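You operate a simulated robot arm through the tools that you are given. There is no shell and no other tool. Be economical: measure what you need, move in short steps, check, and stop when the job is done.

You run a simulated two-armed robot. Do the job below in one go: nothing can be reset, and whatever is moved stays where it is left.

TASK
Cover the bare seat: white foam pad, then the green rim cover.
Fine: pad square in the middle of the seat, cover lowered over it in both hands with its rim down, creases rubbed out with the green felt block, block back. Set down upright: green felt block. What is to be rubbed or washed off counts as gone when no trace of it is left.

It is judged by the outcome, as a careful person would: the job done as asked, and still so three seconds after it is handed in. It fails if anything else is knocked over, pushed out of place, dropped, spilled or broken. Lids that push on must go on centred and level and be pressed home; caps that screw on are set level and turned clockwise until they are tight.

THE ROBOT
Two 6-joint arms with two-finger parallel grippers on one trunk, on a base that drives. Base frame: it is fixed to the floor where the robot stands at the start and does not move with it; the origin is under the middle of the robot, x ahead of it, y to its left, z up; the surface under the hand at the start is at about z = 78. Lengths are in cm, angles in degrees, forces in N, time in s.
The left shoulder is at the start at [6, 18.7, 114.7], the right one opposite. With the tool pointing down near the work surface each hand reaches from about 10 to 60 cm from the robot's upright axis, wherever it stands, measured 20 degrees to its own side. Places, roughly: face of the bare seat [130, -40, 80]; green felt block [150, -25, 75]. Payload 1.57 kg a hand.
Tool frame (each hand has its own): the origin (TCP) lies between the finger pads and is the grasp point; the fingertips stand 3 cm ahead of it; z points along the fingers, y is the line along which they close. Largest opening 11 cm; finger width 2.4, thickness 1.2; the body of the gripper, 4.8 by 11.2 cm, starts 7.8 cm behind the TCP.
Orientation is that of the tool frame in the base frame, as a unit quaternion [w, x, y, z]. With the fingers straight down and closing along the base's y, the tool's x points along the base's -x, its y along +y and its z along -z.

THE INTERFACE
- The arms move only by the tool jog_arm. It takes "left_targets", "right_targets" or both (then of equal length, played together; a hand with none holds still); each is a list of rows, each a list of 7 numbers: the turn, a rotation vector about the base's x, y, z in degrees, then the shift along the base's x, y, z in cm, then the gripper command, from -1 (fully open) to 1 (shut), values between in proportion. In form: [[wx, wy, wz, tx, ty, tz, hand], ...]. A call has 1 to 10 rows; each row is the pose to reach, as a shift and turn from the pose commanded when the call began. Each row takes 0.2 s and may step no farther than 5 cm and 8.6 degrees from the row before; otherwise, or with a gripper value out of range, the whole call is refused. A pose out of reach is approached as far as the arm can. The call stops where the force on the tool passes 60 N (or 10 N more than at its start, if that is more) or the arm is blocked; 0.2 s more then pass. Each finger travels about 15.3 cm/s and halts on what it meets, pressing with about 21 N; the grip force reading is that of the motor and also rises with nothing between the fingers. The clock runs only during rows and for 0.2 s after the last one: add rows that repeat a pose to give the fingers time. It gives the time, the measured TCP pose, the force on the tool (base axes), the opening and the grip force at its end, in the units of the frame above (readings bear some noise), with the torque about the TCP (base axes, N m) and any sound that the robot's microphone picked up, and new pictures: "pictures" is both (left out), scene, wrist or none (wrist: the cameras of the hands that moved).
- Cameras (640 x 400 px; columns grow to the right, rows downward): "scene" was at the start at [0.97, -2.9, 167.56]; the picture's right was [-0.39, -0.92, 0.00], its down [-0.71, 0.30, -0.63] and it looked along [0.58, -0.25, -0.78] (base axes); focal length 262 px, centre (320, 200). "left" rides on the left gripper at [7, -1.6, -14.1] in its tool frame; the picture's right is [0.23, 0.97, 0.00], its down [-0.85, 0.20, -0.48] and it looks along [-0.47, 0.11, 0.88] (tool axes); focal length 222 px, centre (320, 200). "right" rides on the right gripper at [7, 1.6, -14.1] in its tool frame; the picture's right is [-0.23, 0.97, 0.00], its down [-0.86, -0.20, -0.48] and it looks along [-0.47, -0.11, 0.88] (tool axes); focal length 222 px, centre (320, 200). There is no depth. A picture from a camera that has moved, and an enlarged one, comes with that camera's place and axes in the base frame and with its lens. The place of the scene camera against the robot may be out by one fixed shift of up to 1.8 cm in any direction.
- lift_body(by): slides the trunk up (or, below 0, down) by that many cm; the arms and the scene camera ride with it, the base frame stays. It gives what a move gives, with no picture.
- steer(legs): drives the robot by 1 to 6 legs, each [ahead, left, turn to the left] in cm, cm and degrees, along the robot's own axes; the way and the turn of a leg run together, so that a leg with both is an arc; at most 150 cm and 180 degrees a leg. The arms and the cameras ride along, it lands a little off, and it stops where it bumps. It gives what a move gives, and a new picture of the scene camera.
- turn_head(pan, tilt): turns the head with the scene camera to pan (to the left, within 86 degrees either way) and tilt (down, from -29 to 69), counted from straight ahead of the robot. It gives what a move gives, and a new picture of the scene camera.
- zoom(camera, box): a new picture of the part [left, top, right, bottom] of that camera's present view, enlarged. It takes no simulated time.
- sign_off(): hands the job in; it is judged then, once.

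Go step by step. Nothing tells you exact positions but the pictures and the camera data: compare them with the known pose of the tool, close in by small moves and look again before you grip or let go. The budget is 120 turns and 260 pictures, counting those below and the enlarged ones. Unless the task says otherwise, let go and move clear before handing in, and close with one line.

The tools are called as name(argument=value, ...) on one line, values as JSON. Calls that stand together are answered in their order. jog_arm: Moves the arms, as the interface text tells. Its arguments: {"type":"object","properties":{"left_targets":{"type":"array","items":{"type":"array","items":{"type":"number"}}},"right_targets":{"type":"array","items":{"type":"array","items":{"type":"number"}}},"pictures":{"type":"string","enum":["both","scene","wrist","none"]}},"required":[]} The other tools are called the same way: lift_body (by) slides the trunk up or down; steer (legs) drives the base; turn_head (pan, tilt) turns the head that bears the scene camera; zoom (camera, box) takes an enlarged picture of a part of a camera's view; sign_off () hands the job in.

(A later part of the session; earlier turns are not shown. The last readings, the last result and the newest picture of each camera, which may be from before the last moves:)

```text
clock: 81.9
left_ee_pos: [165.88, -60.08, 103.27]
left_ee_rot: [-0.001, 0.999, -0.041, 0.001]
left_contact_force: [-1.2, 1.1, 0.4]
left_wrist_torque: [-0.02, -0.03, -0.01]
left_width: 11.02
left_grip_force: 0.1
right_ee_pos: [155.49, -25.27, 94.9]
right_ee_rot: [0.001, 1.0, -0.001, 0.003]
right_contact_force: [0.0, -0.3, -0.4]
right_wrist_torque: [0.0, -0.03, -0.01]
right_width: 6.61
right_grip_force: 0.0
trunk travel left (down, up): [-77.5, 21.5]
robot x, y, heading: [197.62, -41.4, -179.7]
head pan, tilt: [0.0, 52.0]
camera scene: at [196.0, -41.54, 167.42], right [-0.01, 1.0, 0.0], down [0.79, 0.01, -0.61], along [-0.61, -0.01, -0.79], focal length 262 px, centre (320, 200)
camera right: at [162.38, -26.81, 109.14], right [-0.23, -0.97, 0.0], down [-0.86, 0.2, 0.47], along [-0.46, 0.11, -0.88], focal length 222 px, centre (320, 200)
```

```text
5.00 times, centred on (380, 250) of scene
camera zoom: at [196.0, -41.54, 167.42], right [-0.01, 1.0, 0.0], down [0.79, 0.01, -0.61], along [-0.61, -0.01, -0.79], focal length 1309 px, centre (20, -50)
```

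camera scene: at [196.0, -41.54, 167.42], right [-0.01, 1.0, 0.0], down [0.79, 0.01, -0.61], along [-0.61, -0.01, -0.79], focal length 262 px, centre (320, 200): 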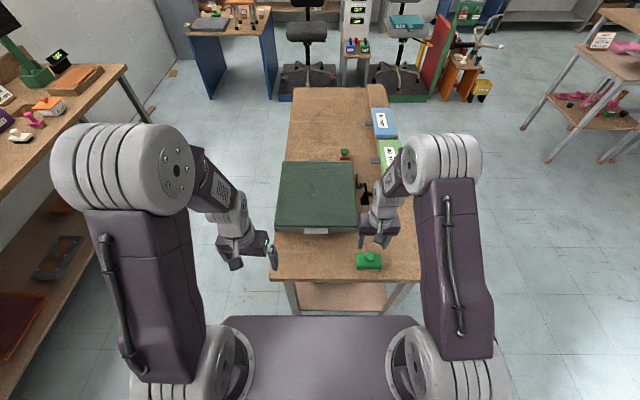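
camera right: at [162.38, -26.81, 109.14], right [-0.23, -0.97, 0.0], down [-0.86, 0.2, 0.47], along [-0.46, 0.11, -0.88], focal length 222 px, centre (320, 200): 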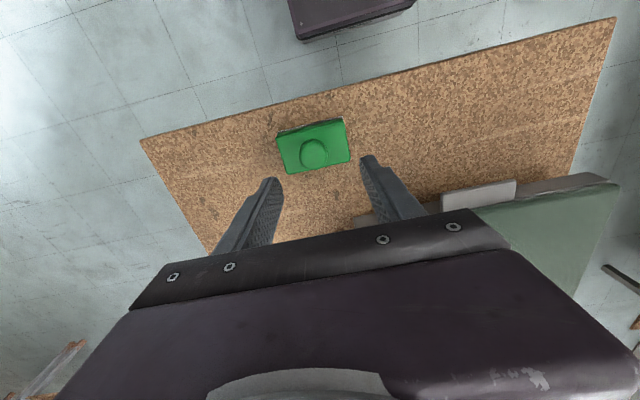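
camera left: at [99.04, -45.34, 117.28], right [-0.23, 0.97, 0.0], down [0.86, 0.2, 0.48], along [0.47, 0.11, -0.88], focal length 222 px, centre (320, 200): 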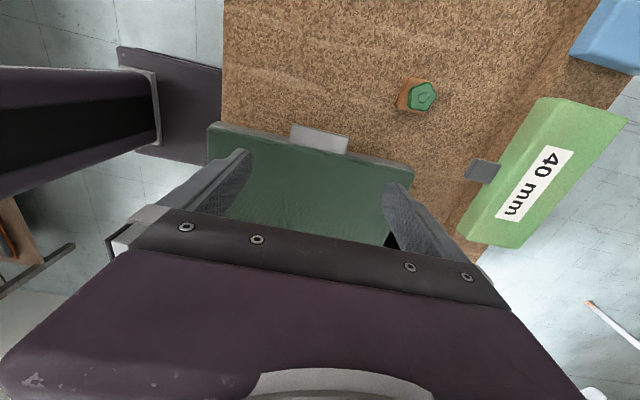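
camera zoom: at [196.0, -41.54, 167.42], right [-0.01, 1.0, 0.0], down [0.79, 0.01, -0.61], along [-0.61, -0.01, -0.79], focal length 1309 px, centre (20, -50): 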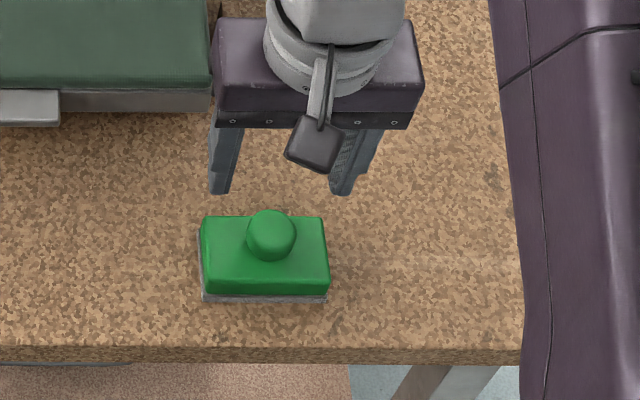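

jog_arm(right_targets=[[0, 0, 0, -0.3, 1, -3, -0.1], [0, 0, 0, -0.3, 1, -6, -0.1], [0, 0, 0, -0.3, 1, -8.5, -0.1]], pictures="wrist")

zoom(camera="right", box=[220, 80, 440, 240])

zoom(camera="scene", box=[340, 220, 410, 280])

```text
clock: 82.7
left_ee_pos: [166.19, -60.03, 103.33]
left_ee_rot: [0.0, 0.999, -0.042, 0.001]
left_contact_force: [0.0, 0.3, 0.3]
left_wrist_torque: [0.01, 0.01, 0.03]
left_width: 11.01
left_grip_force: 0.0
right_ee_pos: [154.77, -24.42, 86.38]
right_ee_rot: [-0.001, 1.0, 0.0, 0.002]
right_contact_force: [0.0, 0.6, -0.7]
right_wrist_torque: [0.01, -0.02, -0.02]
right_width: 6.04
right_grip_force: 0.0
trunk travel left (down, up): [-77.5, 21.5]
robot x, y, heading: [197.64, -41.36, -179.1]
head pan, tilt: [0.0, 52.0]
camera right: at [161.79, -25.9, 100.63], right [-0.23, -0.97, 0.0], down [-0.86, 0.2, 0.48], along [-0.46, 0.11, -0.88], focal length 222 px, centre (320, 200)
```

right: 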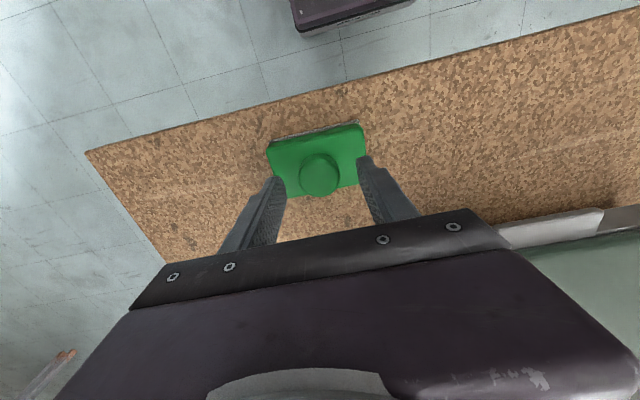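

```text
2.50 times, centred on (330, 160) of right
camera zoom: at [161.79, -25.9, 100.63], right [-0.23, -0.97, 0.0], down [-0.86, 0.2, 0.48], along [-0.46, 0.11, -0.88], focal length 555 px, centre (295, 300)
```

zoom: 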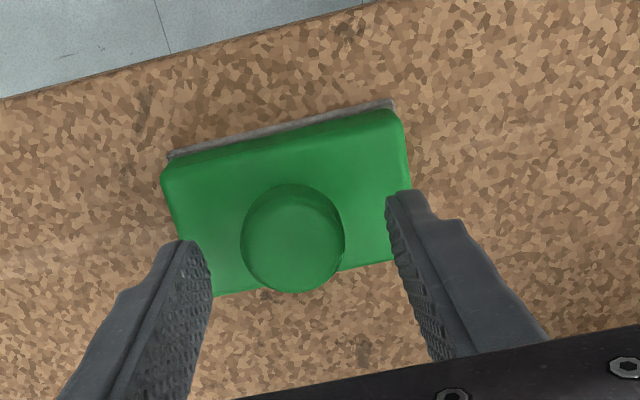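

```text
6.67 times, centred on (375, 250) of scene
camera zoom: at [196.14, -41.53, 167.43], right [-0.01, 1.0, 0.0], down [0.79, 0.01, -0.62], along [-0.62, -0.01, -0.79], focal length 1746 px, centre (-47, -133)
```

zoom: 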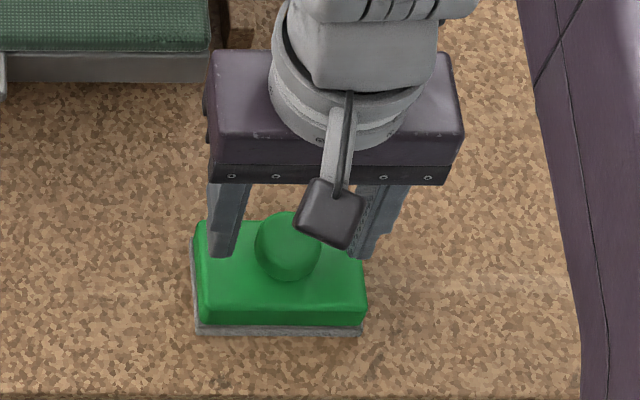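

jog_arm(right_targets=[[0, 0, 0, 0.2, 0.2, -1, -0.1], [0, 0, 0, 0.2, 0.2, -1.8, -0.1], [0, 0, 0, 0.2, 0.2, -2.3, -0.1], [0, 0, 0, 0.2, 0.2, -2.7, -0.1]], pictures="wrist")

zoom(camera="right", box=[220, 80, 440, 240])

zoom(camera="scene", box=[340, 220, 410, 280])

```text
clock: 83.7
left_ee_pos: [166.44, -60.05, 103.61]
left_ee_rot: [0.0, 0.999, -0.042, -0.002]
left_contact_force: [0.3, -0.4, -0.1]
left_wrist_torque: [-0.02, 0.01, -0.01]
left_width: 10.99
left_grip_force: 0.0
right_ee_pos: [155.11, -24.16, 84.38]
right_ee_rot: [0.0, 1.0, 0.0, -0.005]
right_contact_force: [-4.4, 10.5, 54.7]
right_wrist_torque: [0.25, -0.13, 0.14]
right_width: 6.07
right_grip_force: 0.0
trunk travel left (down, up): [-77.5, 21.5]
robot x, y, heading: [198.02, -41.06, -179.3]
head pan, tilt: [0.0, 52.0]
camera right: at [162.25, -25.65, 98.5], right [-0.23, -0.97, 0.0], down [-0.85, 0.2, 0.49], along [-0.47, 0.11, -0.87], focal length 222 px, centre (320, 200)
```

right: 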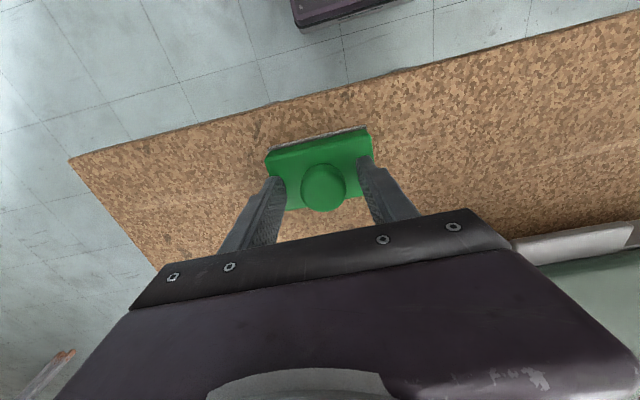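

```text
2.50 times, centred on (330, 160) of right
camera zoom: at [162.25, -25.65, 98.5], right [-0.23, -0.97, 0.0], down [-0.85, 0.2, 0.49], along [-0.47, 0.11, -0.87], focal length 555 px, centre (295, 300)
```

zoom: 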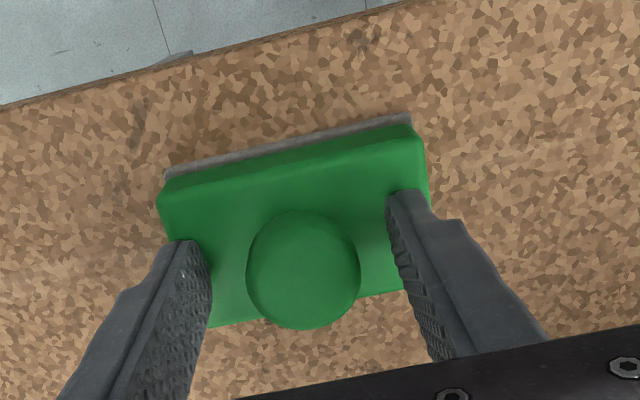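

```text
6.67 times, centred on (375, 250) of scene
camera zoom: at [196.79, -41.56, 167.53], right [-0.01, 1.0, 0.0], down [0.79, 0.01, -0.62], along [-0.62, -0.01, -0.79], focal length 1746 px, centre (-47, -133)
```

zoom: 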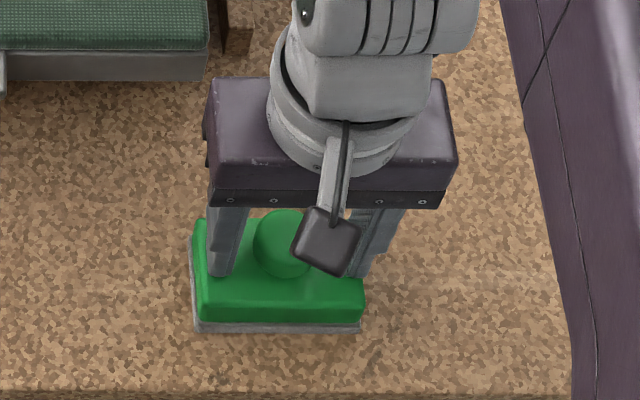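

Fingertips touch the block's top; I'll ease up a bit and close on the knob.

jog_arm(right_targets=[[0, 0, 0, 0, 0, 0.8, -0.1], [0, 0, 0, 0, 0, 0.8, 0.2], [0, 0, 0, 0, 0, 0.8, 0.5], [0, 0, 0, 0, 0, 0.8, 0.8], [0, 0, 0, 0, 0, 0.8, 0.8]], pictures="wrist")

zoom(camera="right", box=[220, 80, 440, 240])

```text
clock: 84.9
left_ee_pos: [166.15, -60.04, 103.31]
left_ee_rot: [0.0, 0.999, -0.042, -0.001]
left_contact_force: [0.4, -0.2, 0.9]
left_wrist_torque: [0.0, -0.02, 0.02]
left_width: 11.01
left_grip_force: 0.0
right_ee_pos: [155.12, -24.09, 84.88]
right_ee_rot: [0.0, 1.0, 0.0, 0.002]
right_contact_force: [0.4, -0.1, -0.3]
right_wrist_torque: [0.02, -0.02, 0.0]
right_width: 3.32
right_grip_force: 21.2
trunk travel left (down, up): [-77.5, 21.5]
robot x, y, heading: [197.68, -41.5, -179.4]
head pan, tilt: [0.0, 52.0]
camera right: at [162.08, -25.61, 99.03], right [-0.23, -0.97, 0.0], down [-0.86, 0.2, 0.47], along [-0.46, 0.11, -0.88], focal length 222 px, centre (320, 200)
```

right: 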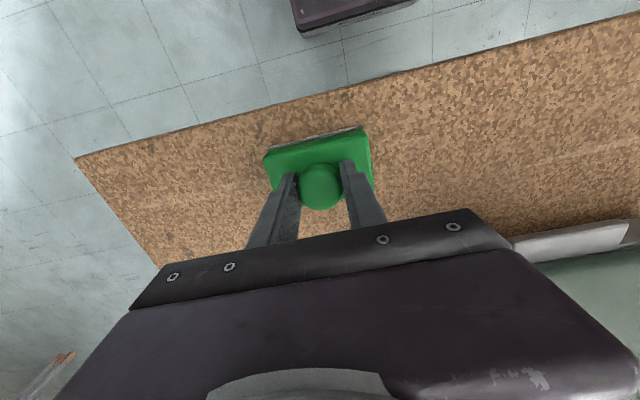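

```text
2.50 times, centred on (330, 160) of right
camera zoom: at [162.08, -25.61, 99.03], right [-0.23, -0.97, 0.0], down [-0.86, 0.2, 0.47], along [-0.46, 0.11, -0.88], focal length 555 px, centre (295, 300)
```

zoom: 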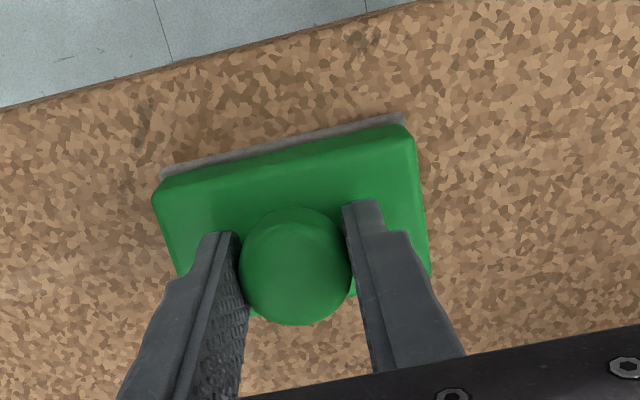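

The knob is held (3.32 cm) with the block resting; its home is TCP (155.1, −24.1, 84.9). I'll lift it and drive back to the seat's −y side.

jog_arm(right_targets=[[0, 0, 0, 0, 0, 1, 0.8], [0, 0, 0, 0, 0, 4, 0.8], [0, 0, 0, 0, 0, 8, 0.8], [0, 0, 0, 2, 0, 12, 0.8], [0, 0, 0, 5, 0, 16, 0.8], [0, 0, 0, 8, 0, 19, 0.8]], pictures="wrist")

steer(legs=[[0, 53, -0.6], [0, 0, -90], [0, 84, 0], [4, 0, 0]])

```text
clock: 86.3
left_ee_pos: [166.33, -60.08, 103.37]
left_ee_rot: [0.0, 0.999, -0.041, 0.0]
left_contact_force: [0.2, 0.7, 0.4]
left_wrist_torque: [-0.02, -0.01, 0.0]
left_width: 10.98
left_grip_force: 0.1
right_ee_pos: [163.1, -23.92, 103.48]
right_ee_rot: [0.0, 1.0, 0.0, 0.002]
right_contact_force: [0.5, -0.1, -1.6]
right_wrist_torque: [-0.02, -0.01, 0.0]
right_width: 3.28
right_grip_force: 21.2
trunk travel left (down, up): [-77.5, 21.5]
robot x, y, heading: [197.82, -41.72, -179.3]
head pan, tilt: [0.0, 52.0]
camera right: at [170.05, -25.58, 117.77], right [-0.23, -0.97, 0.0], down [-0.86, 0.2, 0.48], along [-0.46, 0.11, -0.88], focal length 222 px, centre (320, 200)
```

right: 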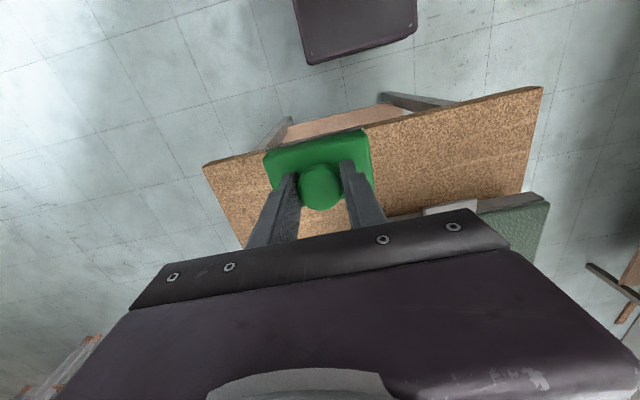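

```text
clock: 97.8
left_ee_pos: [94.17, -58.98, 103.5]
left_ee_rot: [0.002, -0.678, 0.735, 0.002]
left_contact_force: [0.1, -0.8, 0.7]
left_wrist_torque: [0.07, 0.02, -0.02]
left_width: 11.01
left_grip_force: 0.0
right_ee_pos: [129.92, -55.99, 103.66]
right_ee_rot: [0.001, -0.707, 0.707, 0.001]
right_contact_force: [0.7, -1.1, -0.5]
right_wrist_torque: [0.1, 0.01, -0.01]
right_width: 3.31
right_grip_force: 21.1
trunk travel left (down, up): [-77.5, 21.5]
robot x, y, heading: [112.42, -90.49, 90.6]
head pan, tilt: [0.0, 52.0]
camera scene: at [112.56, -89.54, 167.43], right [1.0, 0.01, 0.0], down [0.01, -0.78, -0.62], along [-0.01, 0.62, -0.78], focal length 262 px, centre (320, 200)
```

scene: 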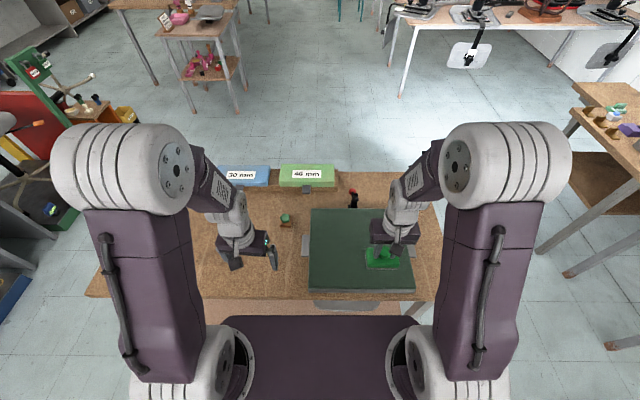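

zoom(camera="scene", box=[300, 200, 420, 300])

jog_arm(right_targets=[[0, 0, 0, -1, 4, -1, 0.8], [0, 0, 0, -2, 7, -3, 0.8], [0, 0, 0, -3, 9.5, -6, 0.8], [0, 0, 0, -3.9, 11.8, -8.5, 0.8], [0, 0, 0, -3.9, 11.8, -9.5, 0.8], [0, 0, 0, -3.9, 11.8, -10.3, 0.8]], pictures="scene")

zoom(camera="scene", box=[300, 190, 420, 290])

```text
4.00 times, centred on (360, 250) of scene
camera zoom: at [112.56, -89.54, 167.43], right [1.0, 0.01, 0.0], down [0.01, -0.78, -0.62], along [-0.01, 0.62, -0.78], focal length 1047 px, centre (160, 0)
```

zoom: 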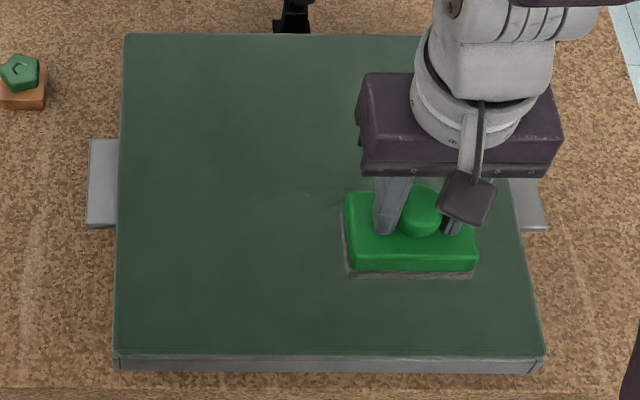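

```text
clock: 99.2
left_ee_pos: [93.99, -58.48, 103.26]
left_ee_rot: [-0.001, -0.677, 0.736, 0.0]
left_contact_force: [-0.5, 0.4, 0.2]
left_wrist_torque: [0.03, 0.0, 0.01]
left_width: 10.98
left_grip_force: 0.0
right_ee_pos: [126.14, -43.7, 93.28]
right_ee_rot: [0.002, 0.707, -0.707, 0.002]
right_contact_force: [-0.2, 0.1, -0.2]
right_wrist_torque: [0.01, 0.01, -0.01]
right_width: 3.3
right_grip_force: 20.7
trunk travel left (down, up): [-77.5, 21.5]
robot x, y, heading: [112.38, -90.2, 90.6]
head pan, tilt: [0.0, 52.0]
camera scene: at [112.48, -88.48, 167.42], right [1.0, 0.01, 0.0], down [0.01, -0.79, -0.61], along [-0.01, 0.61, -0.79], focal length 262 px, centre (320, 200)
```

scene: 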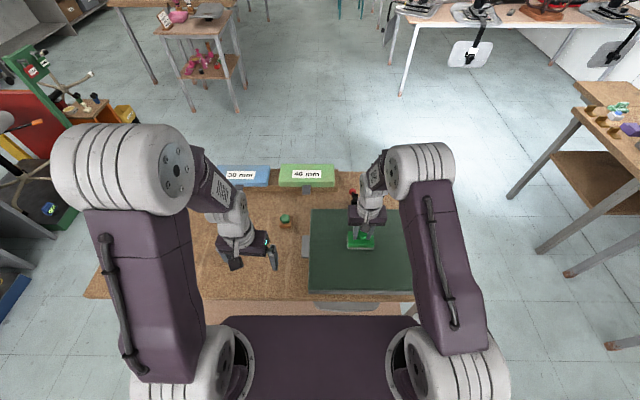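

```text
4.00 times, centred on (360, 240) of scene
camera zoom: at [112.48, -88.48, 167.42], right [1.0, 0.01, 0.0], down [0.01, -0.79, -0.61], along [-0.01, 0.61, -0.79], focal length 1047 px, centre (160, 40)
```

zoom: 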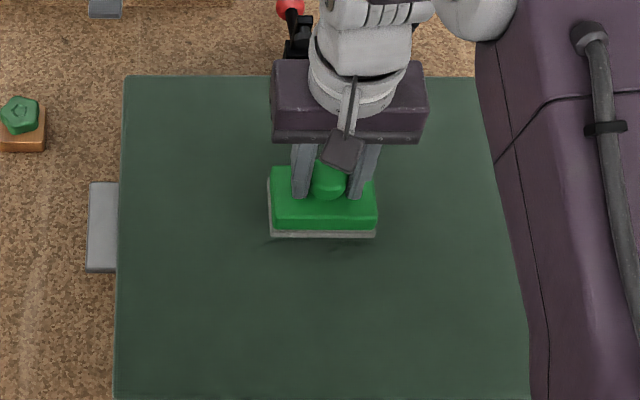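

jog_arm(right_targets=[[0, 0, 0, 0, -0.5, -0.4, 0.8], [0, 0, 0, 0, -0.5, -0.8, 0.8], [0, 0, 0, 0, -0.5, -1.1, 0.8], [0, 0, 0, 0, -0.5, -1.4, 0.8]], pictures="none")

```text
clock: 100.2
left_ee_pos: [94.03, -58.54, 103.29]
left_ee_rot: [0.0, -0.678, 0.735, -0.001]
left_contact_force: [-0.1, 0.6, -0.5]
left_wrist_torque: [0.01, 0.03, -0.04]
left_width: 10.99
left_grip_force: 0.2
right_ee_pos: [126.22, -44.34, 91.99]
right_ee_rot: [0.001, 0.708, -0.707, 0.001]
right_contact_force: [0.2, 0.4, -1.6]
right_wrist_torque: [-0.02, -0.01, 0.0]
right_width: 3.28
right_grip_force: 20.6
trunk travel left (down, up): [-77.5, 21.5]
robot x, y, heading: [112.69, -90.02, 90.5]
head pan, tilt: [0.0, 52.0]
```

jog_arm(right_targets=[[0, 0, 0, 0, 0, -0.3, 0.8], [0, 0, 0, 0, 0, -0.5, 0.8], [0, 0, 0, 0, 0, -0.7, 0.8]], pictures="none")

```text
clock: 101.0
left_ee_pos: [94.13, -59.01, 103.5]
left_ee_rot: [0.001, -0.678, 0.735, 0.001]
left_contact_force: [-0.2, 1.0, 0.4]
left_wrist_torque: [-0.01, -0.02, 0.01]
left_width: 10.97
left_grip_force: 0.0
right_ee_pos: [126.06, -44.22, 91.63]
right_ee_rot: [0.002, -0.707, 0.707, 0.002]
right_contact_force: [6.1, 2.8, 49.8]
right_wrist_torque: [-0.19, -0.21, -0.01]
right_width: 3.33
right_grip_force: 20.9
trunk travel left (down, up): [-77.5, 21.5]
robot x, y, heading: [112.38, -90.25, 90.4]
head pan, tilt: [0.0, 52.0]
```

Firm contact at TCP z≈91.7. I'll ease to a light press and rub in short x strokes over the crease area, then check that the cover stays put.

jog_arm(right_targets=[[0, 0, 0, 0, 0, 0.4, 0.8], [0, 0, 0, -2.5, 0, 0.4, 0.8], [0, 0, 0, -5, 0, 0.4, 0.8], [0, 0, 0, -7.5, 0, 0.4, 0.8], [0, 0, 0, -5, 0, 0.4, 0.8], [0, 0, 0, -2.5, 0, 0.4, 0.8], [0, 0, 0, 0, 0, 0.4, 0.8], [0, 0, 0, 2.5, 0, 0.4, 0.8], [0, 0, 0, 5, 0, 0.4, 0.8], [0, 0, 0, 7, 0, 0.4, 0.8]], pictures="scene")

zoom(camera="scene", box=[300, 190, 420, 290])

```text
clock: 103.2
left_ee_pos: [93.91, -58.73, 103.35]
left_ee_rot: [0.0, -0.677, 0.736, 0.0]
left_contact_force: [-0.5, -0.6, -0.7]
left_wrist_torque: [-0.01, 0.03, -0.01]
left_width: 10.99
left_grip_force: 0.1
right_ee_pos: [132.94, -44.16, 91.43]
right_ee_rot: [0.001, 0.707, -0.707, 0.002]
right_contact_force: [-2.1, -1.2, 6.6]
right_wrist_torque: [0.06, 0.15, 0.03]
right_width: 3.32
right_grip_force: 21.0
trunk travel left (down, up): [-77.5, 21.5]
robot x, y, heading: [112.43, -90.38, 90.8]
head pan, tilt: [0.0, 52.0]
camera scene: at [112.37, -88.71, 167.43], right [1.0, 0.01, 0.0], down [0.01, -0.79, -0.62], along [-0.01, 0.62, -0.79], focal length 262 px, centre (320, 200)
```

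scene: 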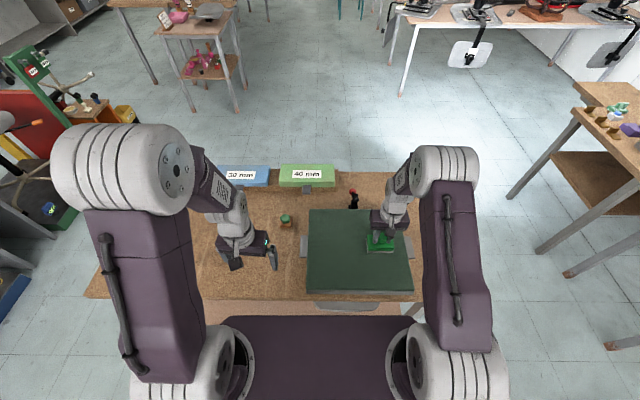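

```text
4.00 times, centred on (360, 240) of scene
camera zoom: at [112.37, -88.71, 167.43], right [1.0, 0.01, 0.0], down [0.01, -0.79, -0.62], along [-0.01, 0.62, -0.79], focal length 1047 px, centre (160, 40)
```

zoom: 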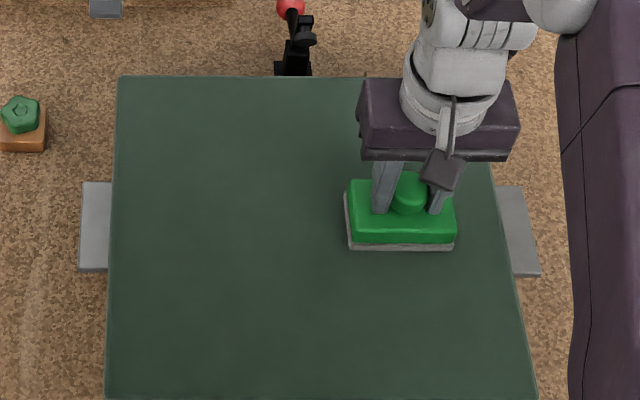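

The cover slid about 0.6 cm to −x. I'll check the creases, then hold the cover by its left tab with the left hand before going on.

zoom(camera="scene", box=[310, 208, 390, 268])

jog_arm(right_targets=[[0, 0, 0, 0, 0, 2, 0.8], [0, 0, 0, 2, -3, 5, 0.8], [0, 0, 0, 4, -7, 7, 0.8], [0, 0, 0, 6, -11, 8, 0.8], [0, 0, 0, 6, -13, 8, 0.8]], pictures="scene")

zoom(camera="scene", box=[305, 205, 415, 275])

```text
6.67 times, centred on (350, 238) of scene
camera zoom: at [112.37, -88.71, 167.43], right [1.0, 0.01, 0.0], down [0.01, -0.79, -0.62], along [-0.01, 0.62, -0.79], focal length 1746 px, centre (120, -53)
```

zoom: 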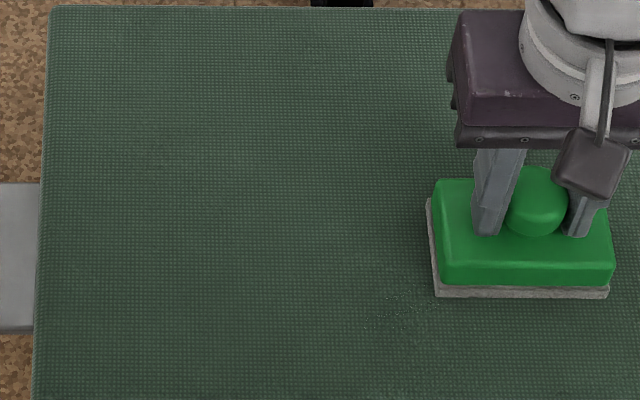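

```text
clock: 104.4
left_ee_pos: [94.09, -58.6, 103.35]
left_ee_rot: [0.0, -0.677, 0.736, -0.001]
left_contact_force: [-0.9, 0.4, -0.8]
left_wrist_torque: [0.0, -0.03, -0.03]
left_width: 11.0
left_grip_force: 0.0
right_ee_pos: [139.18, -57.21, 99.63]
right_ee_rot: [-0.001, -0.707, 0.707, -0.001]
right_contact_force: [-0.3, 1.0, -1.3]
right_wrist_torque: [0.03, 0.0, -0.03]
right_width: 3.3
right_grip_force: 20.7
trunk travel left (down, up): [-77.5, 21.5]
robot x, y, heading: [112.55, -90.41, 90.7]
head pan, tilt: [0.0, 52.0]
camera scene: at [112.42, -88.64, 167.42], right [1.0, 0.01, 0.0], down [0.01, -0.79, -0.62], along [-0.01, 0.62, -0.79], focal length 262 px, centre (320, 200)
```

scene: 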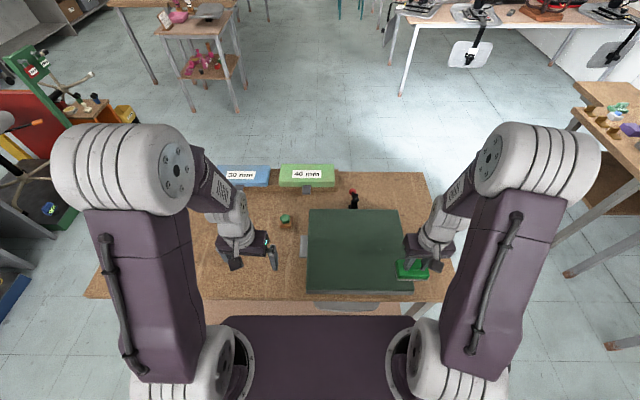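

```text
5.71 times, centred on (360, 240) of scene
camera zoom: at [112.42, -88.64, 167.42], right [1.0, 0.01, 0.0], down [0.01, -0.79, -0.62], along [-0.01, 0.62, -0.79], focal length 1496 px, centre (91, -29)
```

zoom: 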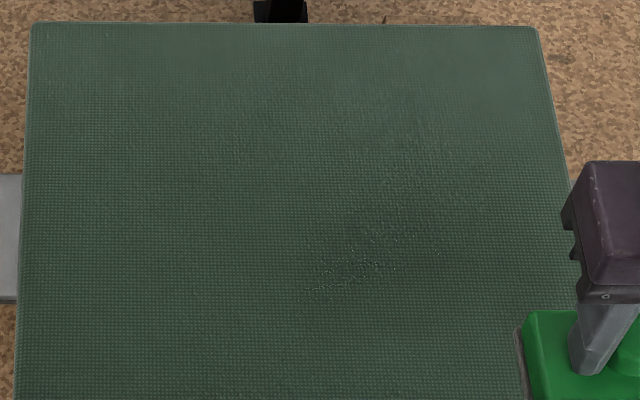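

Faint creases remain around (128,−46). I'll first bring the left hand over the left tab to hold the cover.

jog_arm(left_targets=[[0, 0, -8.5, 1, 1, 0, -1], [0, 0, -17, 2, 2, 0, -1], [0, 0, -25.5, 3, 4, 0, -1], [0, 0, -34, 4, 6, 0, -1], [0, 0, -42.5, 5, 8, 0, -1], [0, 0, -51, 6, 10, 0, -1], [0, 0, -59.5, 8, 12, 0, -1], [0, 0, -68, 10, 14, 0, -1], [0, 0, -76.5, 11, 15, -2, -1], [0, 0, -85, 11.8, 15.2, -5, -1]], pictures="wrist")

zoom(camera="left", box=[140, 60, 460, 260])

```text
clock: 106.6
left_ee_pos: [105.75, -43.42, 98.35]
left_ee_rot: [-0.001, -0.001, 1.0, -0.001]
left_contact_force: [0.0, 0.5, -0.2]
left_wrist_torque: [0.0, 0.03, 0.01]
left_width: 10.98
left_grip_force: 0.1
right_ee_pos: [139.34, -57.03, 99.58]
right_ee_rot: [0.002, 0.708, -0.707, 0.002]
right_contact_force: [0.9, 1.1, -0.6]
right_wrist_torque: [-0.06, 0.02, 0.0]
right_width: 3.29
right_grip_force: 21.0
trunk travel left (down, up): [-77.5, 21.5]
robot x, y, heading: [112.33, -90.27, 90.5]
head pan, tilt: [0.0, 52.0]
camera left: at [98.8, -44.92, 112.41], right [-0.23, 0.97, 0.0], down [0.86, 0.2, 0.48], along [0.46, 0.11, -0.88], focal length 222 px, centre (320, 200)
```

left: 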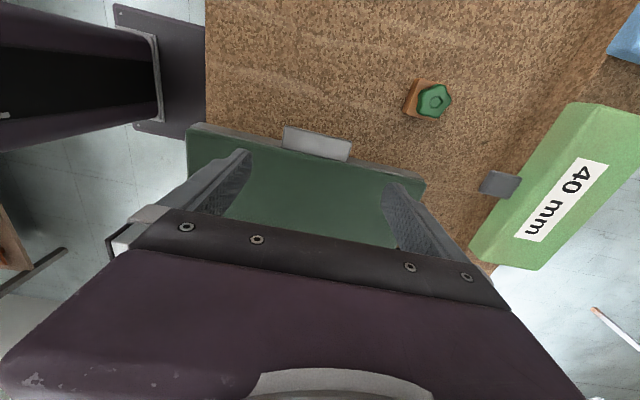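

```text
2.00 times, centred on (300, 160) of left
camera zoom: at [98.8, -44.92, 112.41], right [-0.23, 0.97, 0.0], down [0.86, 0.2, 0.48], along [0.46, 0.11, -0.88], focal length 444 px, centre (360, 280)
```

zoom: 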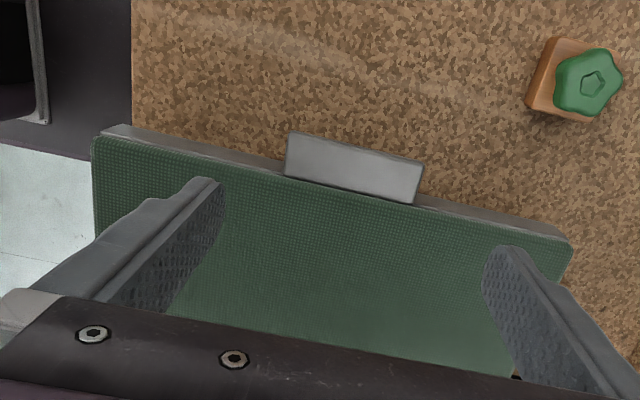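

jog_arm(left_targets=[[0, 0, 0, 0.1, -0.25, -4, -1], [0, 0, 0, 0.1, -0.25, -8, -1], [0, 0, 0, 0.1, -0.25, -11, -1], [0, 0, 0, 0.1, -0.25, -13, -1], [0, 0, 0, 0.1, -0.25, -14.2, -1]], pictures="wrist")

```text
clock: 107.8
left_ee_pos: [105.86, -43.6, 83.99]
left_ee_rot: [-0.001, -0.003, 1.0, -0.001]
left_contact_force: [-0.3, 0.1, -0.2]
left_wrist_torque: [0.02, -0.01, -0.02]
left_width: 10.99
left_grip_force: 0.0
right_ee_pos: [139.27, -57.07, 99.56]
right_ee_rot: [0.002, 0.707, -0.707, 0.003]
right_contact_force: [0.1, 0.3, -0.9]
right_wrist_torque: [-0.01, 0.02, 0.05]
right_width: 3.32
right_grip_force: 21.3
trunk travel left (down, up): [-77.5, 21.5]
robot x, y, heading: [112.41, -90.11, 90.6]
head pan, tilt: [0.0, 52.0]
camera left: at [98.84, -45.24, 98.12], right [-0.23, 0.97, 0.0], down [0.85, 0.2, 0.48], along [0.46, 0.11, -0.88], focal length 222 px, centre (320, 200)
```

left: 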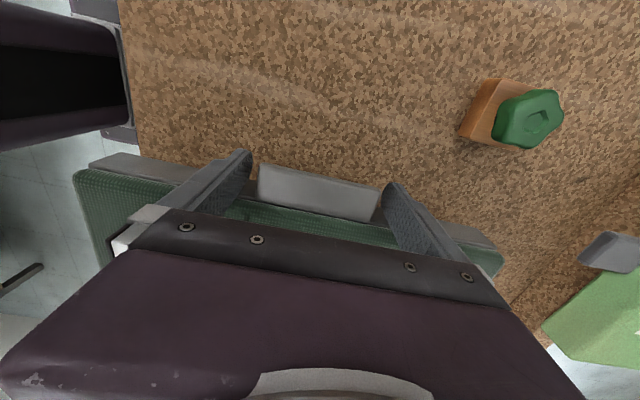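

jog_arm(left_targets=[[0, 0, 0, 0, 0, 0, -0.5], [0, 0, 0, 0, 0, 0, 0], [0, 0, 0, 0, 0, 0, 0], [0, 0, 0, 0.2, 0, 0, 0], [0, 0, 0, 0.4, 0, 0, 0], [0, 0, 0, 0.6, 0, 0, 0], [0, 0, 0, 0.6, 0, 0, 0]], pictures="scene")

zoom(camera="scene", box=[300, 190, 420, 290])

```text
clock: 109.4
left_ee_pos: [106.51, -43.63, 84.07]
left_ee_rot: [-0.001, -0.002, 1.0, 0.0]
left_contact_force: [-1.1, 0.4, 0.5]
left_wrist_torque: [-0.03, -0.02, -0.04]
left_width: 8.98
left_grip_force: 20.8
right_ee_pos: [139.27, -57.17, 99.56]
right_ee_rot: [-0.002, -0.707, 0.707, -0.001]
right_contact_force: [0.0, 0.5, -1.6]
right_wrist_torque: [0.03, 0.0, 0.01]
right_width: 3.33
right_grip_force: 20.8
trunk travel left (down, up): [-77.5, 21.5]
robot x, y, heading: [112.57, -90.42, 90.4]
head pan, tilt: [0.0, 52.0]
camera scene: at [112.43, -88.6, 167.42], right [1.0, 0.01, 0.0], down [0.01, -0.79, -0.62], along [-0.01, 0.62, -0.79], focal length 262 px, centre (320, 200)
```

scene: 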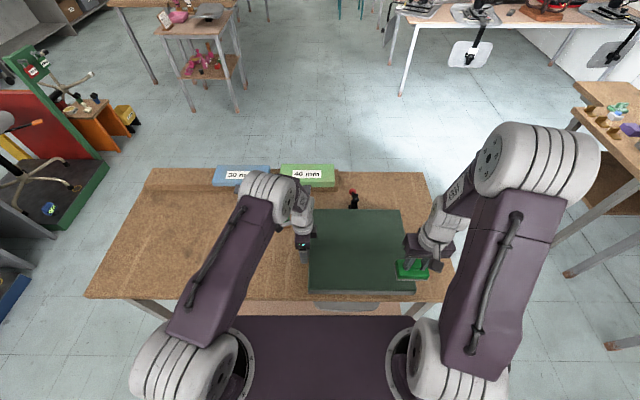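

```text
4.00 times, centred on (360, 240) of scene
camera zoom: at [112.43, -88.6, 167.42], right [1.0, 0.01, 0.0], down [0.01, -0.79, -0.62], along [-0.01, 0.62, -0.79], focal length 1047 px, centre (160, 40)
```

zoom: 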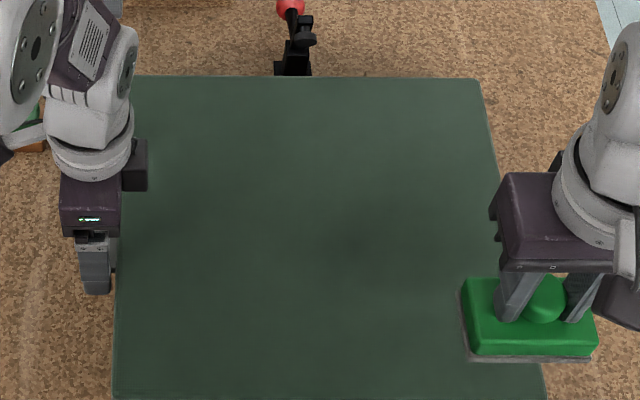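

The cover is back in place and held. Now I'll bring the block down at y≈−47.

jog_arm(right_targets=[[0, 0, 0, -3, 4, -1, 0.8], [0, 0, 0, -5, 7, -3, 0.8], [0, 0, 0, -7, 10, -5, 0.8], [0, 0, 0, -7, 10.2, -7, 0.8], [0, 0, 0, -7, 10.2, -7.6, 0.8], [0, 0, 0, -7, 10.2, -8, 0.8]], pictures="none")

```text
refused: row 1 steps farther than a row can; nothing moved
```

jog_arm(right_targets=[[0, 0, 0, -2.5, 3.5, -1, 0.8], [0, 0, 0, -5, 7, -3, 0.8], [0, 0, 0, -7, 10, -5, 0.8], [0, 0, 0, -7, 10.2, -7, 0.8], [0, 0, 0, -7, 10.2, -7.6, 0.8], [0, 0, 0, -7, 10.2, -8, 0.8]], pictures="none")

```text
clock: 110.8
left_ee_pos: [106.68, -43.77, 84.16]
left_ee_rot: [-0.001, -0.004, 1.0, 0.001]
left_contact_force: [3.1, 2.4, -3.1]
left_wrist_torque: [0.13, 0.41, 0.36]
left_width: 8.97
left_grip_force: 21.3
right_ee_pos: [132.11, -46.98, 91.5]
right_ee_rot: [0.001, 0.707, -0.707, 0.0]
right_contact_force: [0.4, -1.8, 16.1]
right_wrist_torque: [0.0, 0.43, 0.22]
right_width: 3.31
right_grip_force: 20.9
trunk travel left (down, up): [-77.5, 21.5]
robot x, y, heading: [112.45, -90.46, 90.7]
head pan, tilt: [0.0, 52.0]
```

16 N contact. Rubbing back and forth across the crease area.

jog_arm(right_targets=[[0, 0, 0, -2.5, 0, 0, 0.8], [0, 0, 0, -5, 0, 0, 0.8], [0, 0, 0, -7.5, 0, 0, 0.8], [0, 0, 0, -10, 0, 0, 0.8], [0, 0, 0, -13, 0, 0, 0.8], [0, 0, 0, -13, 2, 0, 0.8], [0, 0, 0, -10, 2, 0, 0.8], [0, 0, 0, -7, 2, 0, 0.8], [0, 0, 0, -3.5, 2, 0, 0.8], [0, 0, 0, 0, 2, 0, 0.8]], pictures="none")

jog_arm(right_targets=[[0, 0, 0, 0, 2.5, 0, 0.8], [0, 0, 0, -3, 2.5, 0, 0.8], [0, 0, 0, -6, 2.5, 0, 0.8], [0, 0, 0, -9, 2.5, 0, 0.8], [0, 0, 0, -12, 2.5, 0, 0.8], [0, 0, 0, -9, 1, 0, 0.8], [0, 0, 0, -6, -1.5, 0, 0.8], [0, 0, 0, -3, -2.5, 0, 0.8], [0, 0, 0, 0, -3, 0, 0.8]], pictures="none")

```text
clock: 112.2
left_ee_pos: [106.54, -43.79, 84.23]
left_ee_rot: [0.0, -0.002, 1.0, 0.002]
left_contact_force: [-1.7, -2.1, 7.3]
left_wrist_torque: [0.03, -0.32, -0.05]
left_width: 8.95
left_grip_force: 20.8
right_ee_pos: [119.05, -46.79, 91.5]
right_ee_rot: [-0.004, -0.707, 0.708, -0.008]
right_contact_force: [0.8, -5.3, 17.7]
right_wrist_torque: [0.18, 0.38, -0.04]
right_width: 3.31
right_grip_force: 21.4
trunk travel left (down, up): [-77.5, 21.5]
robot x, y, heading: [112.59, -89.83, 90.7]
head pan, tilt: [0.0, 52.0]
stopped in row 6 (right hand): the force on the tool passed its limit at 71 N (the readings are from after the stop); the commanded pose is now the measured one
```

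```text
clock: 112.9
left_ee_pos: [106.27, -43.77, 84.13]
left_ee_rot: [0.0, -0.007, 1.0, 0.002]
left_contact_force: [3.9, -3.6, 13.6]
left_wrist_torque: [0.01, -0.27, -0.39]
left_width: 8.97
left_grip_force: 20.9
right_ee_pos: [115.36, -44.07, 91.48]
right_ee_rot: [-0.001, -0.705, 0.709, -0.008]
right_contact_force: [7.4, -2.8, 11.7]
right_wrist_torque: [0.56, 2.05, 0.27]
right_width: 3.29
right_grip_force: 21.0
trunk travel left (down, up): [-77.5, 21.5]
robot x, y, heading: [112.59, -90.11, 90.5]
head pan, tilt: [0.0, 52.0]
stopped in row 3 (right hand): the force on the tool passed its limit at 90 N (the readings are from after the stop); the commanded pose is now the measured one
```

A force spike occurred near the left hand; I'll lift the block straight up and look.

jog_arm(right_targets=[[0, 0, 0, 0.5, 0, 1.5, 0.8], [0, 0, 0, 3, 0, 4, 0.8], [0, 0, 0, 7, -2, 6, 0.8], [0, 0, 0, 11, -5, 7, 0.8], [0, 0, 0, 15, -8, 7, 0.8], [0, 0, 0, 19, -10, 7, 0.8], [0, 0, 0, 23, -12, 7, 0.8]], pictures="both")

zoom(camera="scene", box=[300, 190, 420, 290])

zoom(camera="scene", box=[310, 205, 400, 275])

```text
refused: row 4 steps farther than a row can; nothing moved
```

```text
4.00 times, centred on (360, 240) of scene
camera zoom: at [112.53, -89.04, 167.42], right [1.0, 0.01, 0.0], down [0.01, -0.79, -0.62], along [-0.01, 0.62, -0.79], focal length 1047 px, centre (160, 40)
```

zoom: 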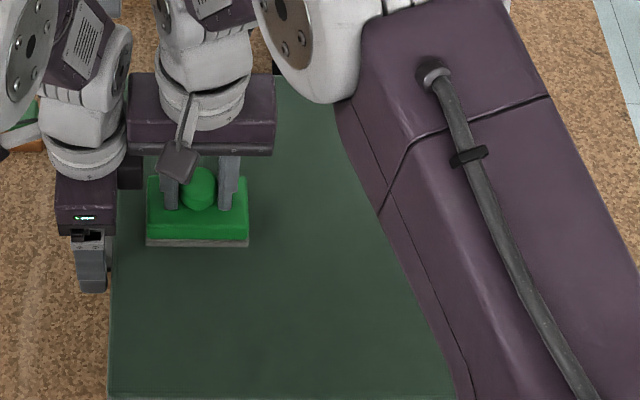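

```text
5.71 times, centred on (355, 240) of scene
camera zoom: at [112.53, -89.04, 167.42], right [1.0, 0.01, 0.0], down [0.01, -0.79, -0.62], along [-0.01, 0.62, -0.79], focal length 1496 px, centre (120, -29)
```

zoom: 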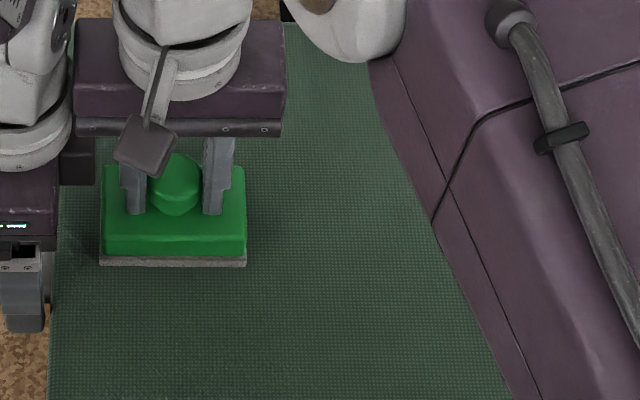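

The grippers met. I'll lift and withdraw the right hand.

jog_arm(right_targets=[[0, 0, 0, 0.5, 0, 1.5, 0.8], [0, 0, 0, 3, 0, 4, 0.8], [0, 0, 0, 6, -2, 6, 0.8], [0, 0, 0, 10, -4, 7, 0.8], [0, 0, 0, 14, -6, 7, 0.8], [0, 0, 0, 18, -8, 7, 0.8], [0, 0, 0, 22, -10, 7, 0.8]], pictures="scene")

zoom(camera="scene", box=[300, 190, 420, 290])

zoom(camera="scene", box=[320, 205, 410, 275])

```text
clock: 114.5
left_ee_pos: [106.28, -43.65, 84.1]
left_ee_rot: [0.0, -0.007, 1.0, 0.0]
left_contact_force: [-1.2, -2.6, 10.8]
left_wrist_torque: [-0.19, -0.25, -0.11]
left_width: 8.96
left_grip_force: 21.1
right_ee_pos: [137.38, -54.22, 98.31]
right_ee_rot: [-0.004, -0.706, 0.708, -0.009]
right_contact_force: [-0.6, -0.3, -1.8]
right_wrist_torque: [-0.03, -0.02, -0.01]
right_width: 3.3
right_grip_force: 21.3
trunk travel left (down, up): [-77.5, 21.5]
robot x, y, heading: [112.89, -89.97, 90.2]
head pan, tilt: [0.0, 52.0]
camera scene: at [112.6, -88.78, 167.42], right [1.0, 0.01, 0.0], down [0.01, -0.79, -0.62], along [-0.01, 0.62, -0.79], focal length 262 px, centre (320, 200)
```

scene: 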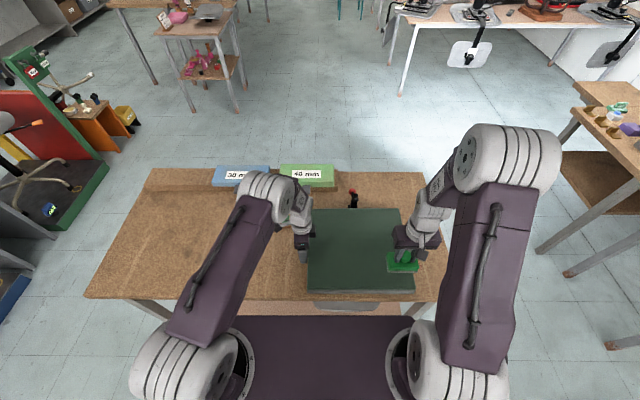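

```text
4.00 times, centred on (360, 240) of scene
camera zoom: at [112.6, -88.78, 167.42], right [1.0, 0.01, 0.0], down [0.01, -0.79, -0.62], along [-0.01, 0.62, -0.79], focal length 1047 px, centre (160, 40)
```

zoom: 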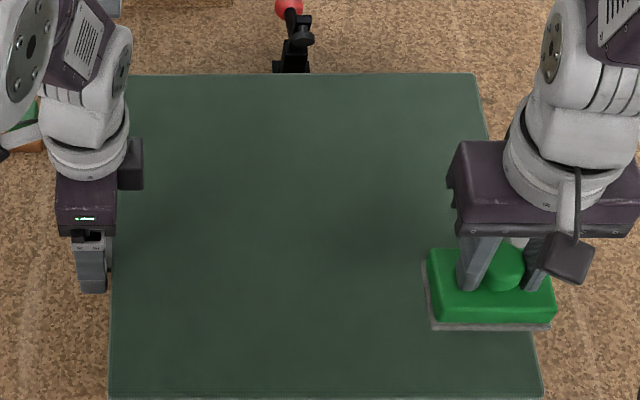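

```text
5.71 times, centred on (365, 240) of scene
camera zoom: at [112.6, -88.78, 167.42], right [1.0, 0.01, 0.0], down [0.01, -0.79, -0.62], along [-0.01, 0.62, -0.79], focal length 1496 px, centre (63, -29)
```

zoom: 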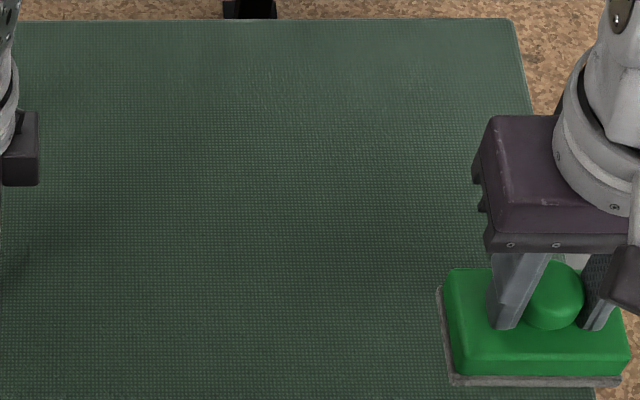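

zoom(camera="scene", box=[335, 225, 385, 260])

zoom(camera="scene", box=[310, 255, 410, 292])

zoom(camera="right", box=[100, 60, 600, 260])

```text
11.43 times, centred on (360, 242) of scene
camera zoom: at [112.6, -88.78, 167.42], right [1.0, 0.01, 0.0], down [0.01, -0.79, -0.62], along [-0.01, 0.62, -0.79], focal length 2993 px, centre (-137, -286)
```

zoom: 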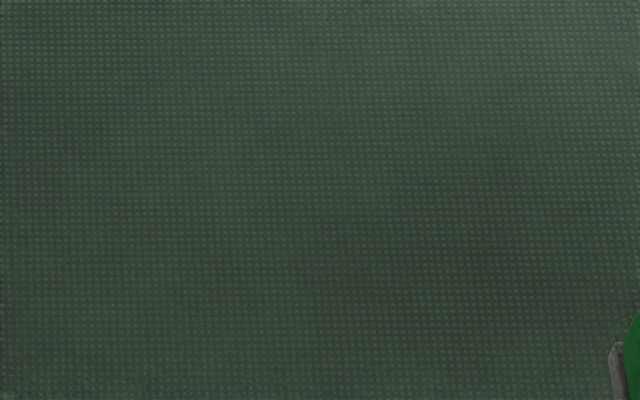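

```text
6.40 times, centred on (360, 274) of scene
camera zoom: at [112.6, -88.78, 167.42], right [1.0, 0.01, 0.0], down [0.01, -0.79, -0.62], along [-0.01, 0.62, -0.79], focal length 1676 px, centre (64, -270)
```

zoom: 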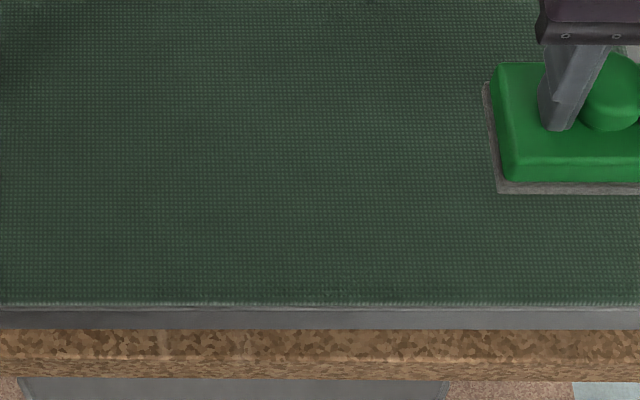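

```text
1.28 times, centred on (350, 160) of right
camera zoom: at [135.67, -60.86, 112.62], right [-0.97, 0.23, -0.01], down [0.2, 0.86, 0.47], along [0.12, 0.45, -0.89], focal length 284 px, centre (282, 251)
```

zoom: 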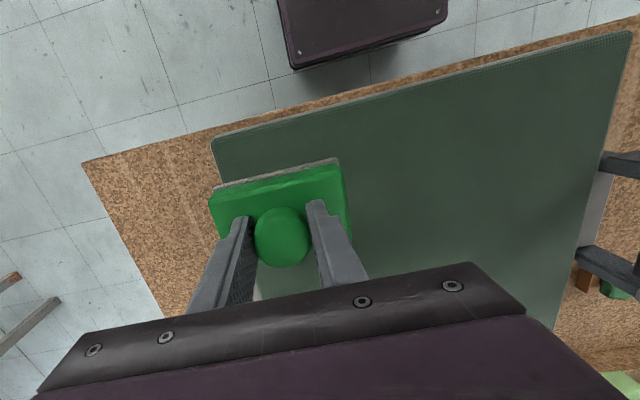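

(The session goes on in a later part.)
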